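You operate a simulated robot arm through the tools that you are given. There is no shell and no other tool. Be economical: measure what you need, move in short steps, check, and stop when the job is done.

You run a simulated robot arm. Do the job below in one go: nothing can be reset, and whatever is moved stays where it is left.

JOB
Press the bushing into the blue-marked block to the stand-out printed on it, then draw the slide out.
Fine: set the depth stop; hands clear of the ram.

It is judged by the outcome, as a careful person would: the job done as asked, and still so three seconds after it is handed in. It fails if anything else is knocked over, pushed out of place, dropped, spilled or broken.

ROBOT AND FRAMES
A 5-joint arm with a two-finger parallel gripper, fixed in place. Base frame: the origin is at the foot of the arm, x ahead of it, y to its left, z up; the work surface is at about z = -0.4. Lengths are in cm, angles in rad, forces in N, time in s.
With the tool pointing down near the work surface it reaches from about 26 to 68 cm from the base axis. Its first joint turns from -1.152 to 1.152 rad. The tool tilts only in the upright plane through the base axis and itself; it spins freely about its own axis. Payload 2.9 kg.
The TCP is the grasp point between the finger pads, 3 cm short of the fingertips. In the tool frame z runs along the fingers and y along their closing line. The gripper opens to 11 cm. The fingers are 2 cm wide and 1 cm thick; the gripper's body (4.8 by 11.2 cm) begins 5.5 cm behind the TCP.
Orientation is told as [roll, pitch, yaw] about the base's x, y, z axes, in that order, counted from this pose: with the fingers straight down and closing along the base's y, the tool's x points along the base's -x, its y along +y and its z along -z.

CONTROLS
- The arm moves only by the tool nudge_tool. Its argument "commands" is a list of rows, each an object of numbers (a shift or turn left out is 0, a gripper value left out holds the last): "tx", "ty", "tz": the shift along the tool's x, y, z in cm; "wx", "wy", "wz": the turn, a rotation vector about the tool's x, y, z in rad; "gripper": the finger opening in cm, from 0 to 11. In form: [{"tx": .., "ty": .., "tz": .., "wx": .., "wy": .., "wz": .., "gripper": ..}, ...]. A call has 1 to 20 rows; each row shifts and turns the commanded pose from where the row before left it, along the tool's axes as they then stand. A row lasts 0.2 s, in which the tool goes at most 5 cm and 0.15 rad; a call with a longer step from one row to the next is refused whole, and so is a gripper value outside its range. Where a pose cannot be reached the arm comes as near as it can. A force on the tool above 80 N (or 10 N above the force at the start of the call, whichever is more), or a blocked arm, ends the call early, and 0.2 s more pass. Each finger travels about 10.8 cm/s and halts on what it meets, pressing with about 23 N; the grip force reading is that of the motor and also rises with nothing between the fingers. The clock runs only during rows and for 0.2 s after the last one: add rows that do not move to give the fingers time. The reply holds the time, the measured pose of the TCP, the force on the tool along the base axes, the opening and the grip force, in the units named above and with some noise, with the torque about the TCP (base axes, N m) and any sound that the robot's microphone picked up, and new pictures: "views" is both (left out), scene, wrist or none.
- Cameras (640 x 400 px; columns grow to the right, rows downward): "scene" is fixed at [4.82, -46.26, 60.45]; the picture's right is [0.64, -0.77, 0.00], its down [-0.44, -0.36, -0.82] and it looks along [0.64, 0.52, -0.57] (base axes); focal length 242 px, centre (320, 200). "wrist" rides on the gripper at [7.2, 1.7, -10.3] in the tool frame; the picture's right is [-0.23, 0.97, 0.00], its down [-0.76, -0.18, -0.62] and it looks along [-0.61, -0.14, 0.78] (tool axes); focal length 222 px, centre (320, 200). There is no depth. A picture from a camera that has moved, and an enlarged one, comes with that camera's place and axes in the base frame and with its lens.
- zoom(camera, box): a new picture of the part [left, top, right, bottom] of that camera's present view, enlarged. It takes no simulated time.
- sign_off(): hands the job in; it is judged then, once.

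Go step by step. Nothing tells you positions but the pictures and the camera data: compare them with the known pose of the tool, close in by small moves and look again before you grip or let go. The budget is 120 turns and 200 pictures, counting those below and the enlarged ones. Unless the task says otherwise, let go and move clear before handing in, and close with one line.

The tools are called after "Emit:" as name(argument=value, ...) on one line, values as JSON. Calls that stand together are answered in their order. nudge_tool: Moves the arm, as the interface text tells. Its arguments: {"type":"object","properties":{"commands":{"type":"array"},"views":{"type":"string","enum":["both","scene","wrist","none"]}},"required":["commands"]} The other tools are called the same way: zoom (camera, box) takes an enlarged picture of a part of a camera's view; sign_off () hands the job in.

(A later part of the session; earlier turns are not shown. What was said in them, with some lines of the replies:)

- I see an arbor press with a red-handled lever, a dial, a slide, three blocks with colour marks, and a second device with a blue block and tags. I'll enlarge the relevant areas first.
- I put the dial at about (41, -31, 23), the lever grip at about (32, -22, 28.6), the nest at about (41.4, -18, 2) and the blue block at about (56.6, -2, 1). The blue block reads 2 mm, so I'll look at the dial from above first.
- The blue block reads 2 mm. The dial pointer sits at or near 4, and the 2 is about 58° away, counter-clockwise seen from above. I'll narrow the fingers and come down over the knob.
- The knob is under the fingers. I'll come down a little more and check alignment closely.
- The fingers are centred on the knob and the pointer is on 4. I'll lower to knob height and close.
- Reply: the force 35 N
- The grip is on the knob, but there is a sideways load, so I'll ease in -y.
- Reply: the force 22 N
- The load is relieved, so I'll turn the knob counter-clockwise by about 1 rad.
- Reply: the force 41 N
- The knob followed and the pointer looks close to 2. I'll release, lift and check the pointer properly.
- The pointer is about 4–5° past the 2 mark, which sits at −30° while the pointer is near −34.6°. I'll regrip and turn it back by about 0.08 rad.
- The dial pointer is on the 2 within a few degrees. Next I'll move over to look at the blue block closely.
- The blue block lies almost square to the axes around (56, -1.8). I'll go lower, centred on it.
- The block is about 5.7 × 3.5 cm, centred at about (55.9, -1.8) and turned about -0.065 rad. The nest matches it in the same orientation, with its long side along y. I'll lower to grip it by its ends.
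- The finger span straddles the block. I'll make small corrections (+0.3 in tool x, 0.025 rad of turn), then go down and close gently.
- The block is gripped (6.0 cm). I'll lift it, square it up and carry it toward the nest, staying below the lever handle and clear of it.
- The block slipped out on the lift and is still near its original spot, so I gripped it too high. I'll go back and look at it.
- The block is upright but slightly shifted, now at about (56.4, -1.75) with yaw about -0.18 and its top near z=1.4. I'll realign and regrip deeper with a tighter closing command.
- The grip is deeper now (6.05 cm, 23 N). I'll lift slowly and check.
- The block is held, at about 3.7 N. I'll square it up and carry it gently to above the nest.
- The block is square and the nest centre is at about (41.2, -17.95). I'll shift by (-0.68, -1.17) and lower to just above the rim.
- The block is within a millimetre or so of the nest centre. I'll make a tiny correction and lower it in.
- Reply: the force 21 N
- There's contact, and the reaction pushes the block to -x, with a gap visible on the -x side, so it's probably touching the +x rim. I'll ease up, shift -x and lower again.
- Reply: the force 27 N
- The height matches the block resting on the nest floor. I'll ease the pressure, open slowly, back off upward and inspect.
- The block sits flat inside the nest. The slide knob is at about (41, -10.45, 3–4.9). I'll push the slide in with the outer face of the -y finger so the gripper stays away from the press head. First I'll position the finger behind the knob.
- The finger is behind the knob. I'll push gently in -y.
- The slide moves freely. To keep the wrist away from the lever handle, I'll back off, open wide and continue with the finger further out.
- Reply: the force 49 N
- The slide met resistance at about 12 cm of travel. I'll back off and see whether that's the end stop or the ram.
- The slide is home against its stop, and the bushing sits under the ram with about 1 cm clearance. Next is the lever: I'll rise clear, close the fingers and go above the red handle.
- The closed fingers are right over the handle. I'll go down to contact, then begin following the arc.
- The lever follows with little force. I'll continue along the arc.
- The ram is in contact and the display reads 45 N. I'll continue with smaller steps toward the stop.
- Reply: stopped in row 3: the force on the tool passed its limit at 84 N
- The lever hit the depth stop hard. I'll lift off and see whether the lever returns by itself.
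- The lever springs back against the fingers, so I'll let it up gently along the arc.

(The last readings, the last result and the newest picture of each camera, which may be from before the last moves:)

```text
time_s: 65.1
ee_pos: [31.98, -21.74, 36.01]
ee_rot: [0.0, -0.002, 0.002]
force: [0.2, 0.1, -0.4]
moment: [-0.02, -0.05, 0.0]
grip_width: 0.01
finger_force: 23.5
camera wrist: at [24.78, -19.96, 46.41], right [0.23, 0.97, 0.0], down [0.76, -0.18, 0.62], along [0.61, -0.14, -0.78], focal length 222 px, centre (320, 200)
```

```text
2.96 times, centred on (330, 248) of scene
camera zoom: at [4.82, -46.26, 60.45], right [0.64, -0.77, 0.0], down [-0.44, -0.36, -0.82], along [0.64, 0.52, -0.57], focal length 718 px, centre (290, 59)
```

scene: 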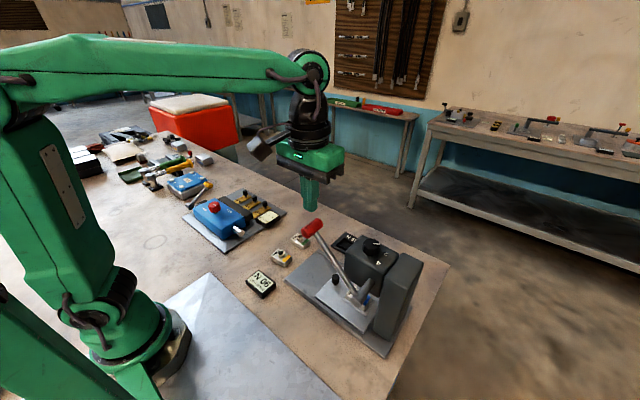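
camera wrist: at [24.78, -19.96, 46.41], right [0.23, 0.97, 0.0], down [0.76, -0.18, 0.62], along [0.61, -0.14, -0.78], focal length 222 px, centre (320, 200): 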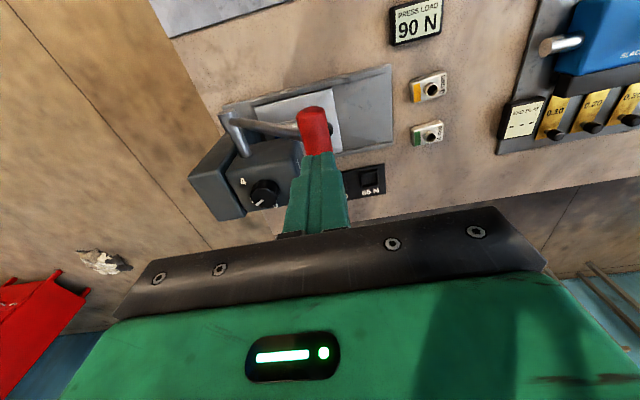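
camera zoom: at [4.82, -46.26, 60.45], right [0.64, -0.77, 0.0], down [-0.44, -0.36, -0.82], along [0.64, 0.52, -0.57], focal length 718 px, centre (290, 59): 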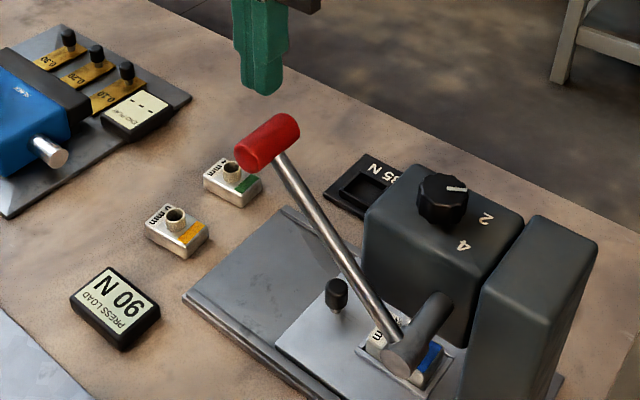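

The lever is back up and the knob is at about y = -22.5. I'll come around with open fingers, hook the -y finger behind the knob and draw the slide out.

Emit:
nudge_tool(commands=[{"tz": -1.5}, {"ty": 4, "tx": -2}, {"ty": 4, "tx": -3.5}, {"ty": 3.7, "tx": -3.5, "gripper": 11}, {"tz": 4.5}, {"tz": 4.5}, {"tz": 4.5}, {"tz": 4.5}, {"tz": 4.5}, {"tz": 4}, {"tz": 1}, {"ty": -2.5}, {"ty": -2.5}, {"ty": -2.5}, {"ty": -1}, {}, {}])

Emit:
zoom(camera="scene", box=[280, 200, 400, 310])

Emit:
zoom(camera="wrist", box=[60, 60, 340, 260])

```text
refused: row 3 steps farther than a row can; nothing moved
```

```text
3.64 times, centred on (340, 255) of scene
camera zoom: at [4.82, -46.26, 60.45], right [0.64, -0.77, 0.0], down [-0.44, -0.36, -0.82], along [0.64, 0.52, -0.57], focal length 881 px, centre (247, 0)
```

zoom: 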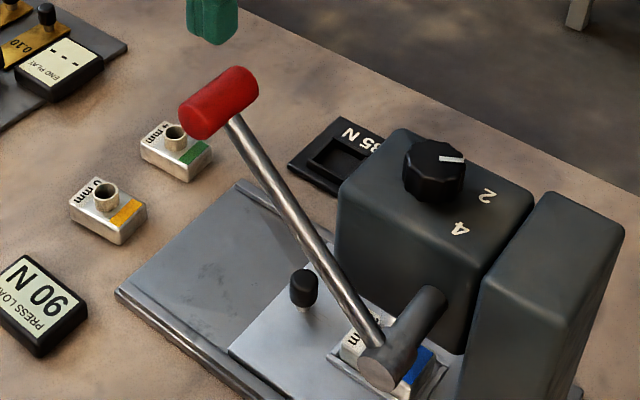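

```text
2.00 times, centred on (200, 160) of wrist
camera zoom: at [24.78, -19.96, 46.41], right [0.23, 0.97, 0.0], down [0.76, -0.18, 0.62], along [0.61, -0.14, -0.78], focal length 444 px, centre (560, 280)
```

zoom: 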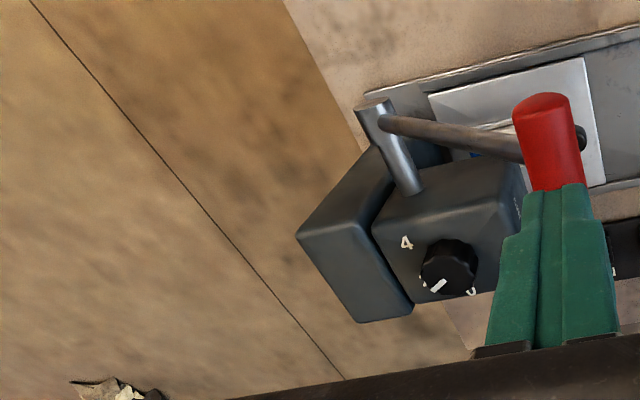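

The call was refused because a row was too long, so I'll use shorter rows.

Emit:
nudge_tool(commands=[{"tz": -1.5}, {"ty": 4, "tx": -2}, {"ty": 4, "tx": -2.3}, {"ty": 3.7, "tx": -2.3, "gripper": 11}, {"tx": -2.4}, {"tz": 4.5}, {"tz": 4.5}, {"tz": 4.5}, {"tz": 4.5}, {"tz": 4.5}, {"tz": 4}, {"tz": 1}, {"ty": -2.5}, {"ty": -2.5}, {"ty": -2.5}, {"ty": -1}, {}, {}])

Emit:
zoom(camera="scene", box=[280, 200, 400, 310])

Emit:
zoom(camera="wrist", box=[60, 60, 340, 260])

```text
time_s: 68.9
ee_pos: [41.12, -18.44, 10.01]
ee_rot: [0.0, -0.001, 0.001]
force: [0.0, -0.6, 0.2]
moment: [0.0, -0.02, -0.01]
grip_width: 10.98
finger_force: 0.0
camera wrist: at [33.89, -16.75, 20.41], right [0.23, 0.97, 0.0], down [0.76, -0.18, 0.62], along [0.61, -0.14, -0.78], focal length 222 px, centre (320, 200)
```

scene: 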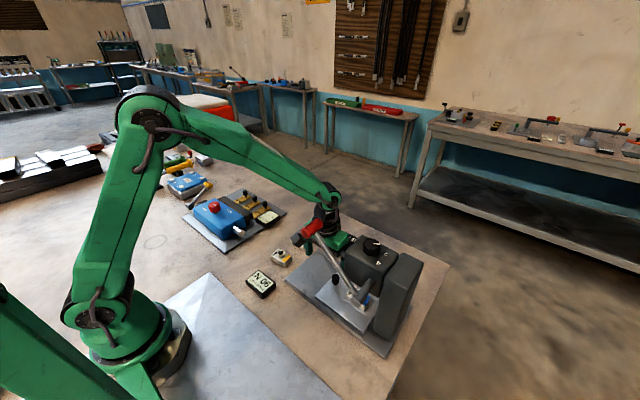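
wrist: 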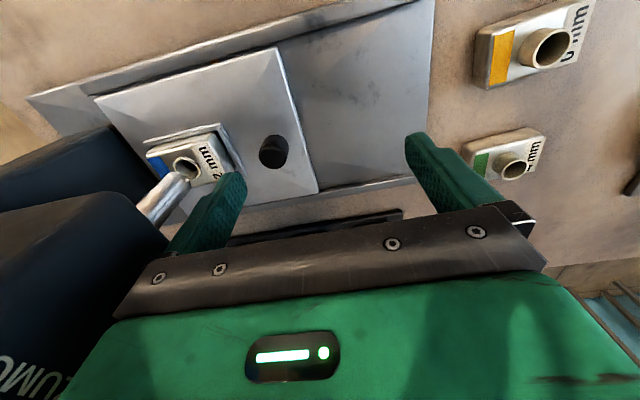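

```text
3.64 times, centred on (340, 255) of scene
camera zoom: at [4.82, -46.26, 60.45], right [0.64, -0.77, 0.0], down [-0.44, -0.36, -0.82], along [0.64, 0.52, -0.57], focal length 881 px, centre (247, 0)
```

zoom: 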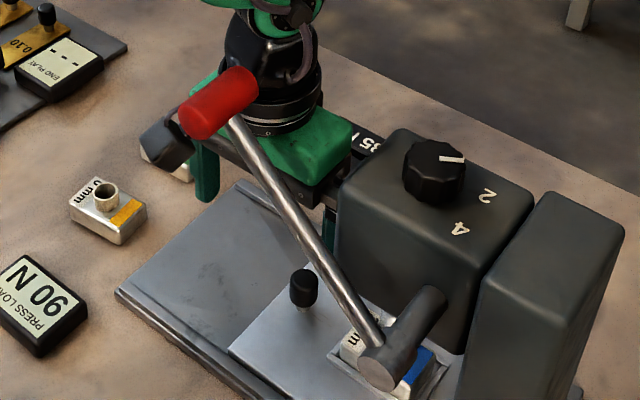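

```text
2.00 times, centred on (200, 160) of wrist
camera zoom: at [33.89, -16.75, 20.41], right [0.23, 0.97, 0.0], down [0.76, -0.18, 0.62], along [0.61, -0.14, -0.78], focal length 444 px, centre (560, 280)
```

zoom: 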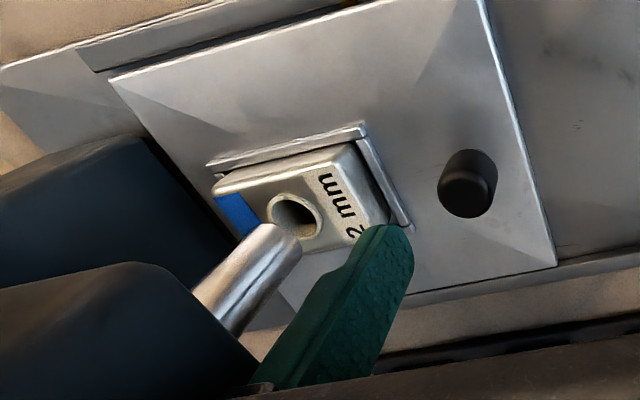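

The finger will drop between the knob and the nest rim. I'll lower it.

Emit:
nudge_tool(commands=[{"tz": 1.5}, {"tz": 1.5}, {"tz": 1.1}, {"tz": 0.7}, {}], views="none")

Emit:
zoom(camera="wrist", box=[60, 60, 340, 260])

Emit:
zoom(camera="scene", box=[280, 200, 400, 310])

```text
time_s: 70.1
ee_pos: [40.88, -18.52, 5.13]
ee_rot: [0.001, -0.002, 0.002]
force: [-0.7, -0.2, 0.0]
moment: [0.01, 0.0, -0.01]
grip_width: 10.98
finger_force: 0.1
```

```text
2.00 times, centred on (200, 160) of wrist
camera zoom: at [33.81, -16.77, 15.55], right [0.23, 0.97, 0.0], down [0.76, -0.18, 0.62], along [0.61, -0.14, -0.78], focal length 444 px, centre (560, 280)
```

zoom: 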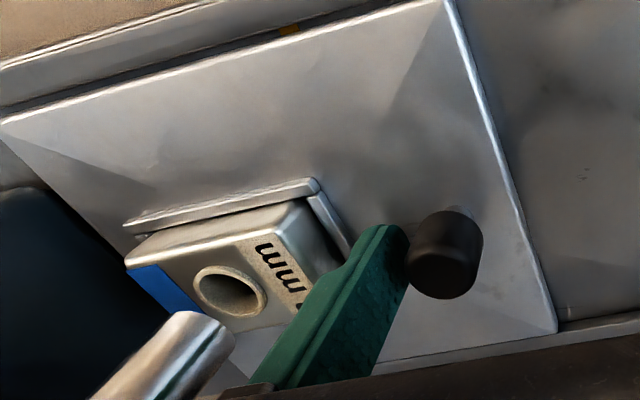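

```text
3.64 times, centred on (340, 255) of scene
camera zoom: at [4.82, -46.26, 60.45], right [0.64, -0.77, 0.0], down [-0.44, -0.36, -0.82], along [0.64, 0.52, -0.57], focal length 881 px, centre (247, 0)
```

zoom: 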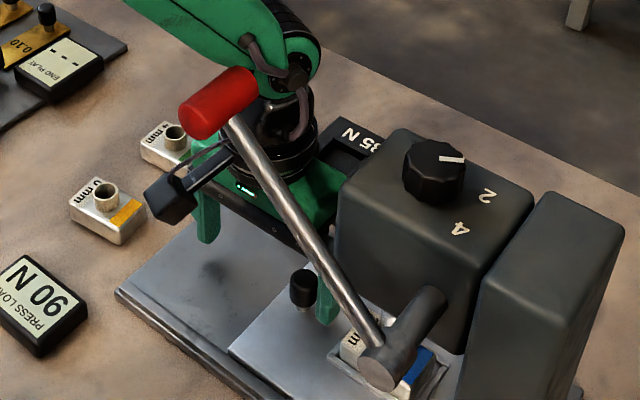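

The finger is hooked behind the knob. I'll draw the slide out.

Emit:
nudge_tool(commands=[{"ty": 0.5}, {"ty": 0.6}, {"ty": 0.9}, {"ty": 1}, {"ty": 1}, {"ty": 1}, {"ty": 1}, {"ty": 1}, {"ty": 1}, {"ty": 1}, {"ty": 1}, {"ty": 0.8}, {"ty": 0.6}, {}], views="wrist")

Emit:
zoom(camera="scene", box=[260, 200, 400, 310])

```text
time_s: 73.1
ee_pos: [41.01, -6.96, 5.16]
ee_rot: [0.002, -0.002, 0.002]
force: [0.6, -1.5, 0.6]
moment: [0.0, -0.01, 0.04]
grip_width: 11.0
finger_force: 0.1
camera wrist: at [33.82, -5.35, 15.58], right [0.23, 0.97, 0.0], down [0.76, -0.18, 0.62], along [0.61, -0.14, -0.78], focal length 222 px, centre (320, 200)
```

wrist: 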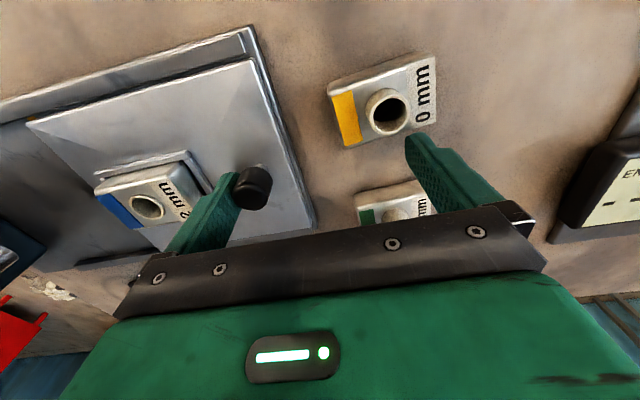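

```text
3.64 times, centred on (330, 255) of scene
camera zoom: at [4.82, -46.26, 60.45], right [0.64, -0.77, 0.0], down [-0.44, -0.36, -0.82], along [0.64, 0.52, -0.57], focal length 881 px, centre (284, 0)
```

zoom: 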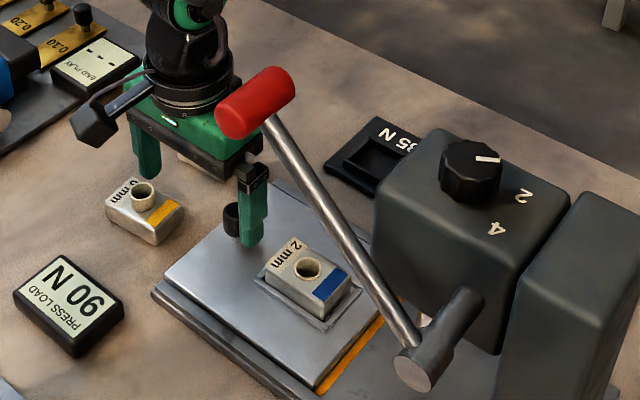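

The slide is nearly at the yellow line. I'll keep drawing gently to its end.

Emit:
nudge_tool(commands=[{"ty": 0.5}, {"ty": 0.5}, {"ty": 0.3}, {"ty": 0.2}, {}], views="none")

Emit:
zoom(camera="scene", box=[260, 200, 400, 310])

```text
time_s: 74.3
ee_pos: [41.06, -5.77, 5.12]
ee_rot: [-0.001, -0.004, -0.004]
force: [3.0, -42.1, -8.0]
moment: [0.21, 0.09, 0.12]
grip_width: 11.03
finger_force: 0.5
```

```text
3.64 times, centred on (330, 255) of scene
camera zoom: at [4.82, -46.27, 60.45], right [0.64, -0.77, 0.0], down [-0.44, -0.36, -0.82], along [0.64, 0.52, -0.57], focal length 881 px, centre (284, 0)
```

zoom: 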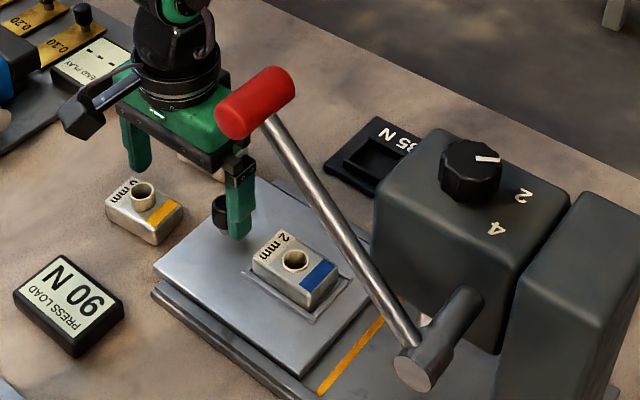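

The slide is fully out against its stop and past the line. I'll ease off, rise and inspect the bushing.

Emit:
nudge_tool(commands=[{"ty": -0.8}, {"ty": -0.3}, {"tz": -2}, {"tz": -4}, {"ty": -3}, {"ty": -2}, {}, {}], views="wrist")

Emit:
zoom(camera="scene", box=[305, 250, 355, 290])

Emit:
zoom(camera="wrist", box=[150, 50, 290, 150])

```text
time_s: 76.1
ee_pos: [41.16, -11.67, 11.09]
ee_rot: [-0.002, -0.002, 0.001]
force: [-0.4, 0.0, -0.4]
moment: [-0.04, -0.02, -0.01]
grip_width: 11.0
finger_force: 0.0
camera wrist: at [33.88, -10.01, 21.57], right [0.23, 0.97, 0.0], down [0.76, -0.18, 0.62], along [0.61, -0.14, -0.78], focal length 222 px, centre (320, 200)
```

wrist: 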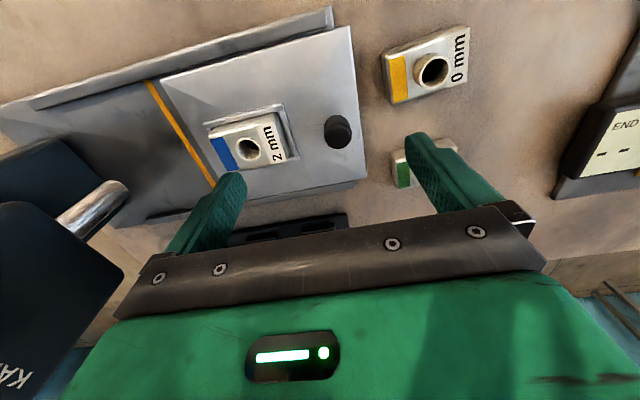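

```text
10.00 times, centred on (330, 270) of scene
camera zoom: at [4.82, -46.26, 60.45], right [0.64, -0.77, 0.0], down [-0.44, -0.36, -0.82], along [0.64, 0.52, -0.57], focal length 2422 px, centre (220, -500)
```

zoom: 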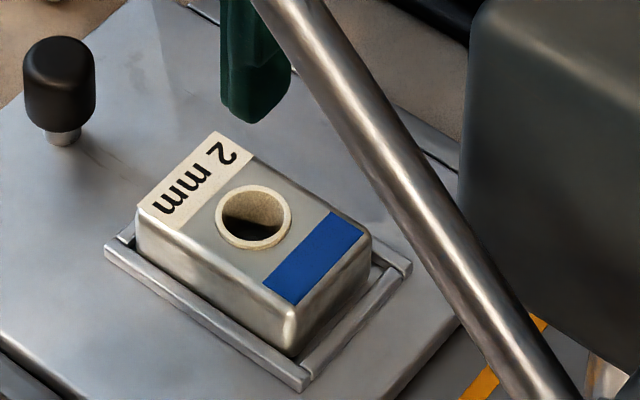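

```text
4.00 times, centred on (220, 100) of wrist
camera zoom: at [33.88, -10.01, 21.57], right [0.23, 0.97, 0.0], down [0.76, -0.18, 0.62], along [0.61, -0.14, -0.78], focal length 888 px, centre (720, 600)
```

zoom: 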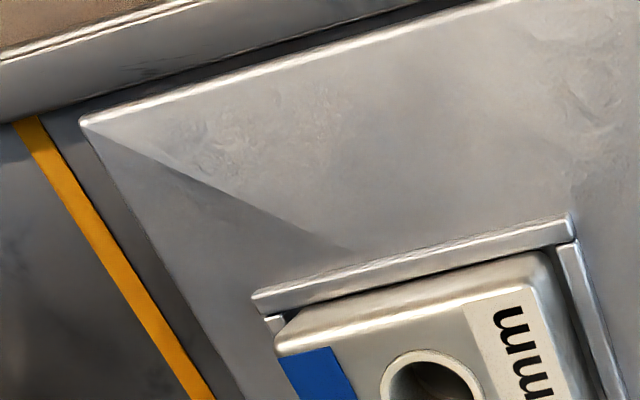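

Emit:
zoom(camera="scene", box=[322, 266, 338, 278])

Emit:
zoom(camera="wrist", box=[225, 125, 281, 170])

```text
16.00 times, centred on (330, 272) of scene
camera zoom: at [4.82, -46.26, 60.45], right [0.64, -0.77, 0.0], down [-0.44, -0.36, -0.82], along [0.64, 0.52, -0.57], focal length 3875 px, centre (160, -952)
```

zoom: 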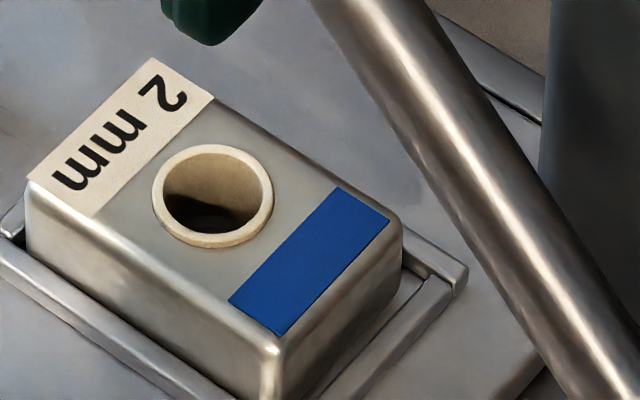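

```text
8.89 times, centred on (253, 148) of wrist
camera zoom: at [33.88, -10.01, 21.57], right [0.23, 0.97, 0.0], down [0.76, -0.18, 0.62], along [0.61, -0.14, -0.78], focal length 1974 px, centre (916, 667)
```

zoom: 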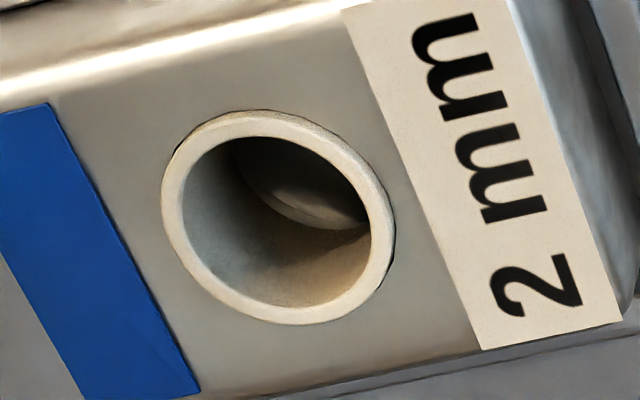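

Emit:
zoom(camera="scene", box=[325, 269, 330, 273])

Emit:
zoom(camera="scene", box=[355, 230, 391, 257])

```text
16.00 times, centred on (328, 271) of scene
camera zoom: at [4.82, -46.26, 60.45], right [0.64, -0.77, 0.0], down [-0.44, -0.36, -0.82], along [0.64, 0.52, -0.57], focal length 3875 px, centre (200, -936)
```

zoom: 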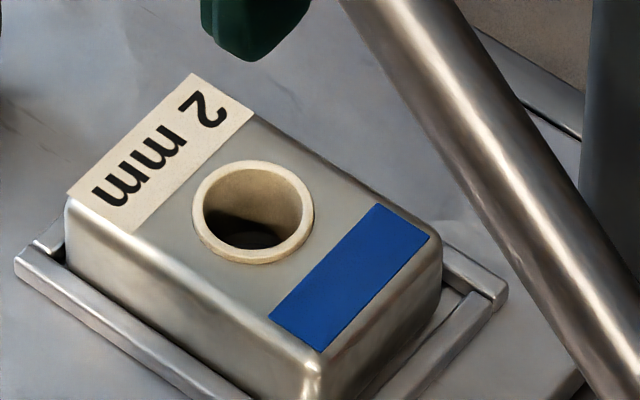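

```text
14.81 times, centred on (373, 244) of scene
camera zoom: at [4.82, -46.26, 60.45], right [0.64, -0.77, 0.0], down [-0.44, -0.36, -0.82], along [0.64, 0.52, -0.57], focal length 3588 px, centre (-465, -444)
```

zoom: 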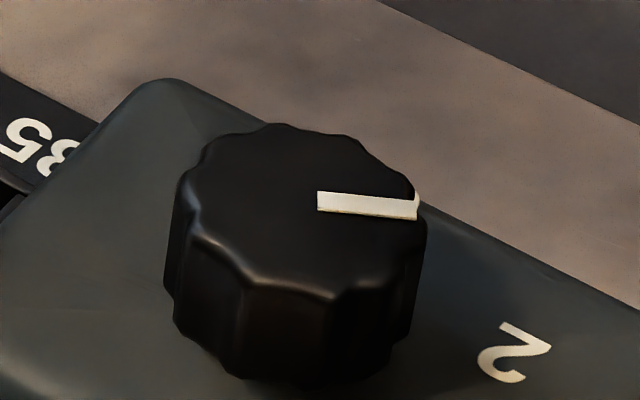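

The bushing stands out about 2 mm, the slide is out, the block is seated and the lever is up. I'll move the arm clear and do a last check.

Emit:
nudge_tool(commands=[{"ty": 2, "tz": -2}, {"tz": -4}, {"tz": -4}, {"tz": -4}, {"tz": -4}, {"tz": -4}, {"tz": -4}, {"tz": -3}, {}, {}, {}])

Emit:
zoom(camera="scene", box=[230, 190, 430, 340])

```text
time_s: 78.5
ee_pos: [41.09, -9.68, 40.17]
ee_rot: [-0.001, -0.001, 0.0]
force: [0.5, -0.6, -1.7]
moment: [0.0, -0.01, 0.01]
grip_width: 11.0
finger_force: 0.0
camera wrist: at [33.81, -7.94, 50.57], right [0.23, 0.97, 0.0], down [0.76, -0.18, 0.62], along [0.61, -0.14, -0.78], focal length 222 px, centre (320, 200)
```

scene: 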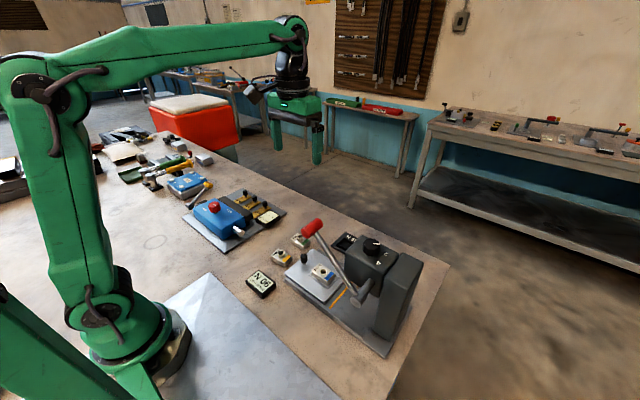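
wrist: 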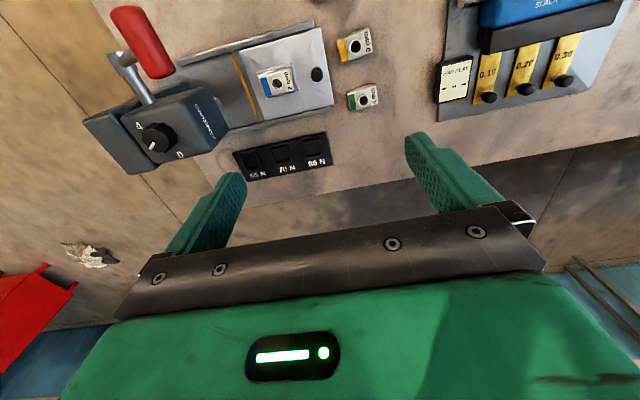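

```text
2.67 times, centred on (330, 265) of scene
camera zoom: at [4.82, -46.26, 60.45], right [0.64, -0.77, 0.0], down [-0.44, -0.36, -0.82], along [0.64, 0.52, -0.57], focal length 646 px, centre (293, 27)
```

zoom: 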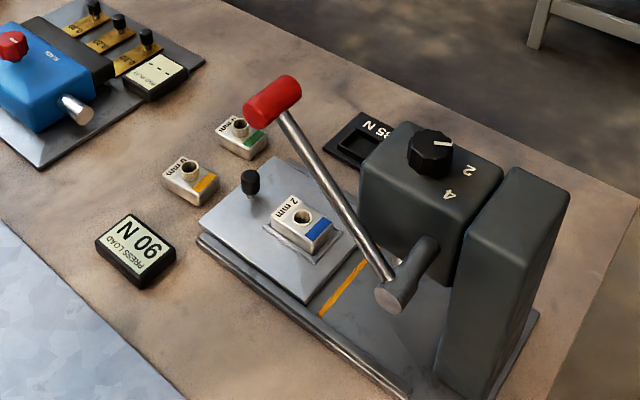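

Everything is in place: the slide is out with the blue block on it, the lever is up, the other parts are untouched and the arm is clear. I'm handing the job in.

Emit:
sign_off()

```text
The job is handed in.
```

The bushing is pressed into the blue-marked block against the depth stop set at 2. It stands out about 2 mm as measured from the pictures, good to roughly half a millimetre, and the slide is drawn fully out.
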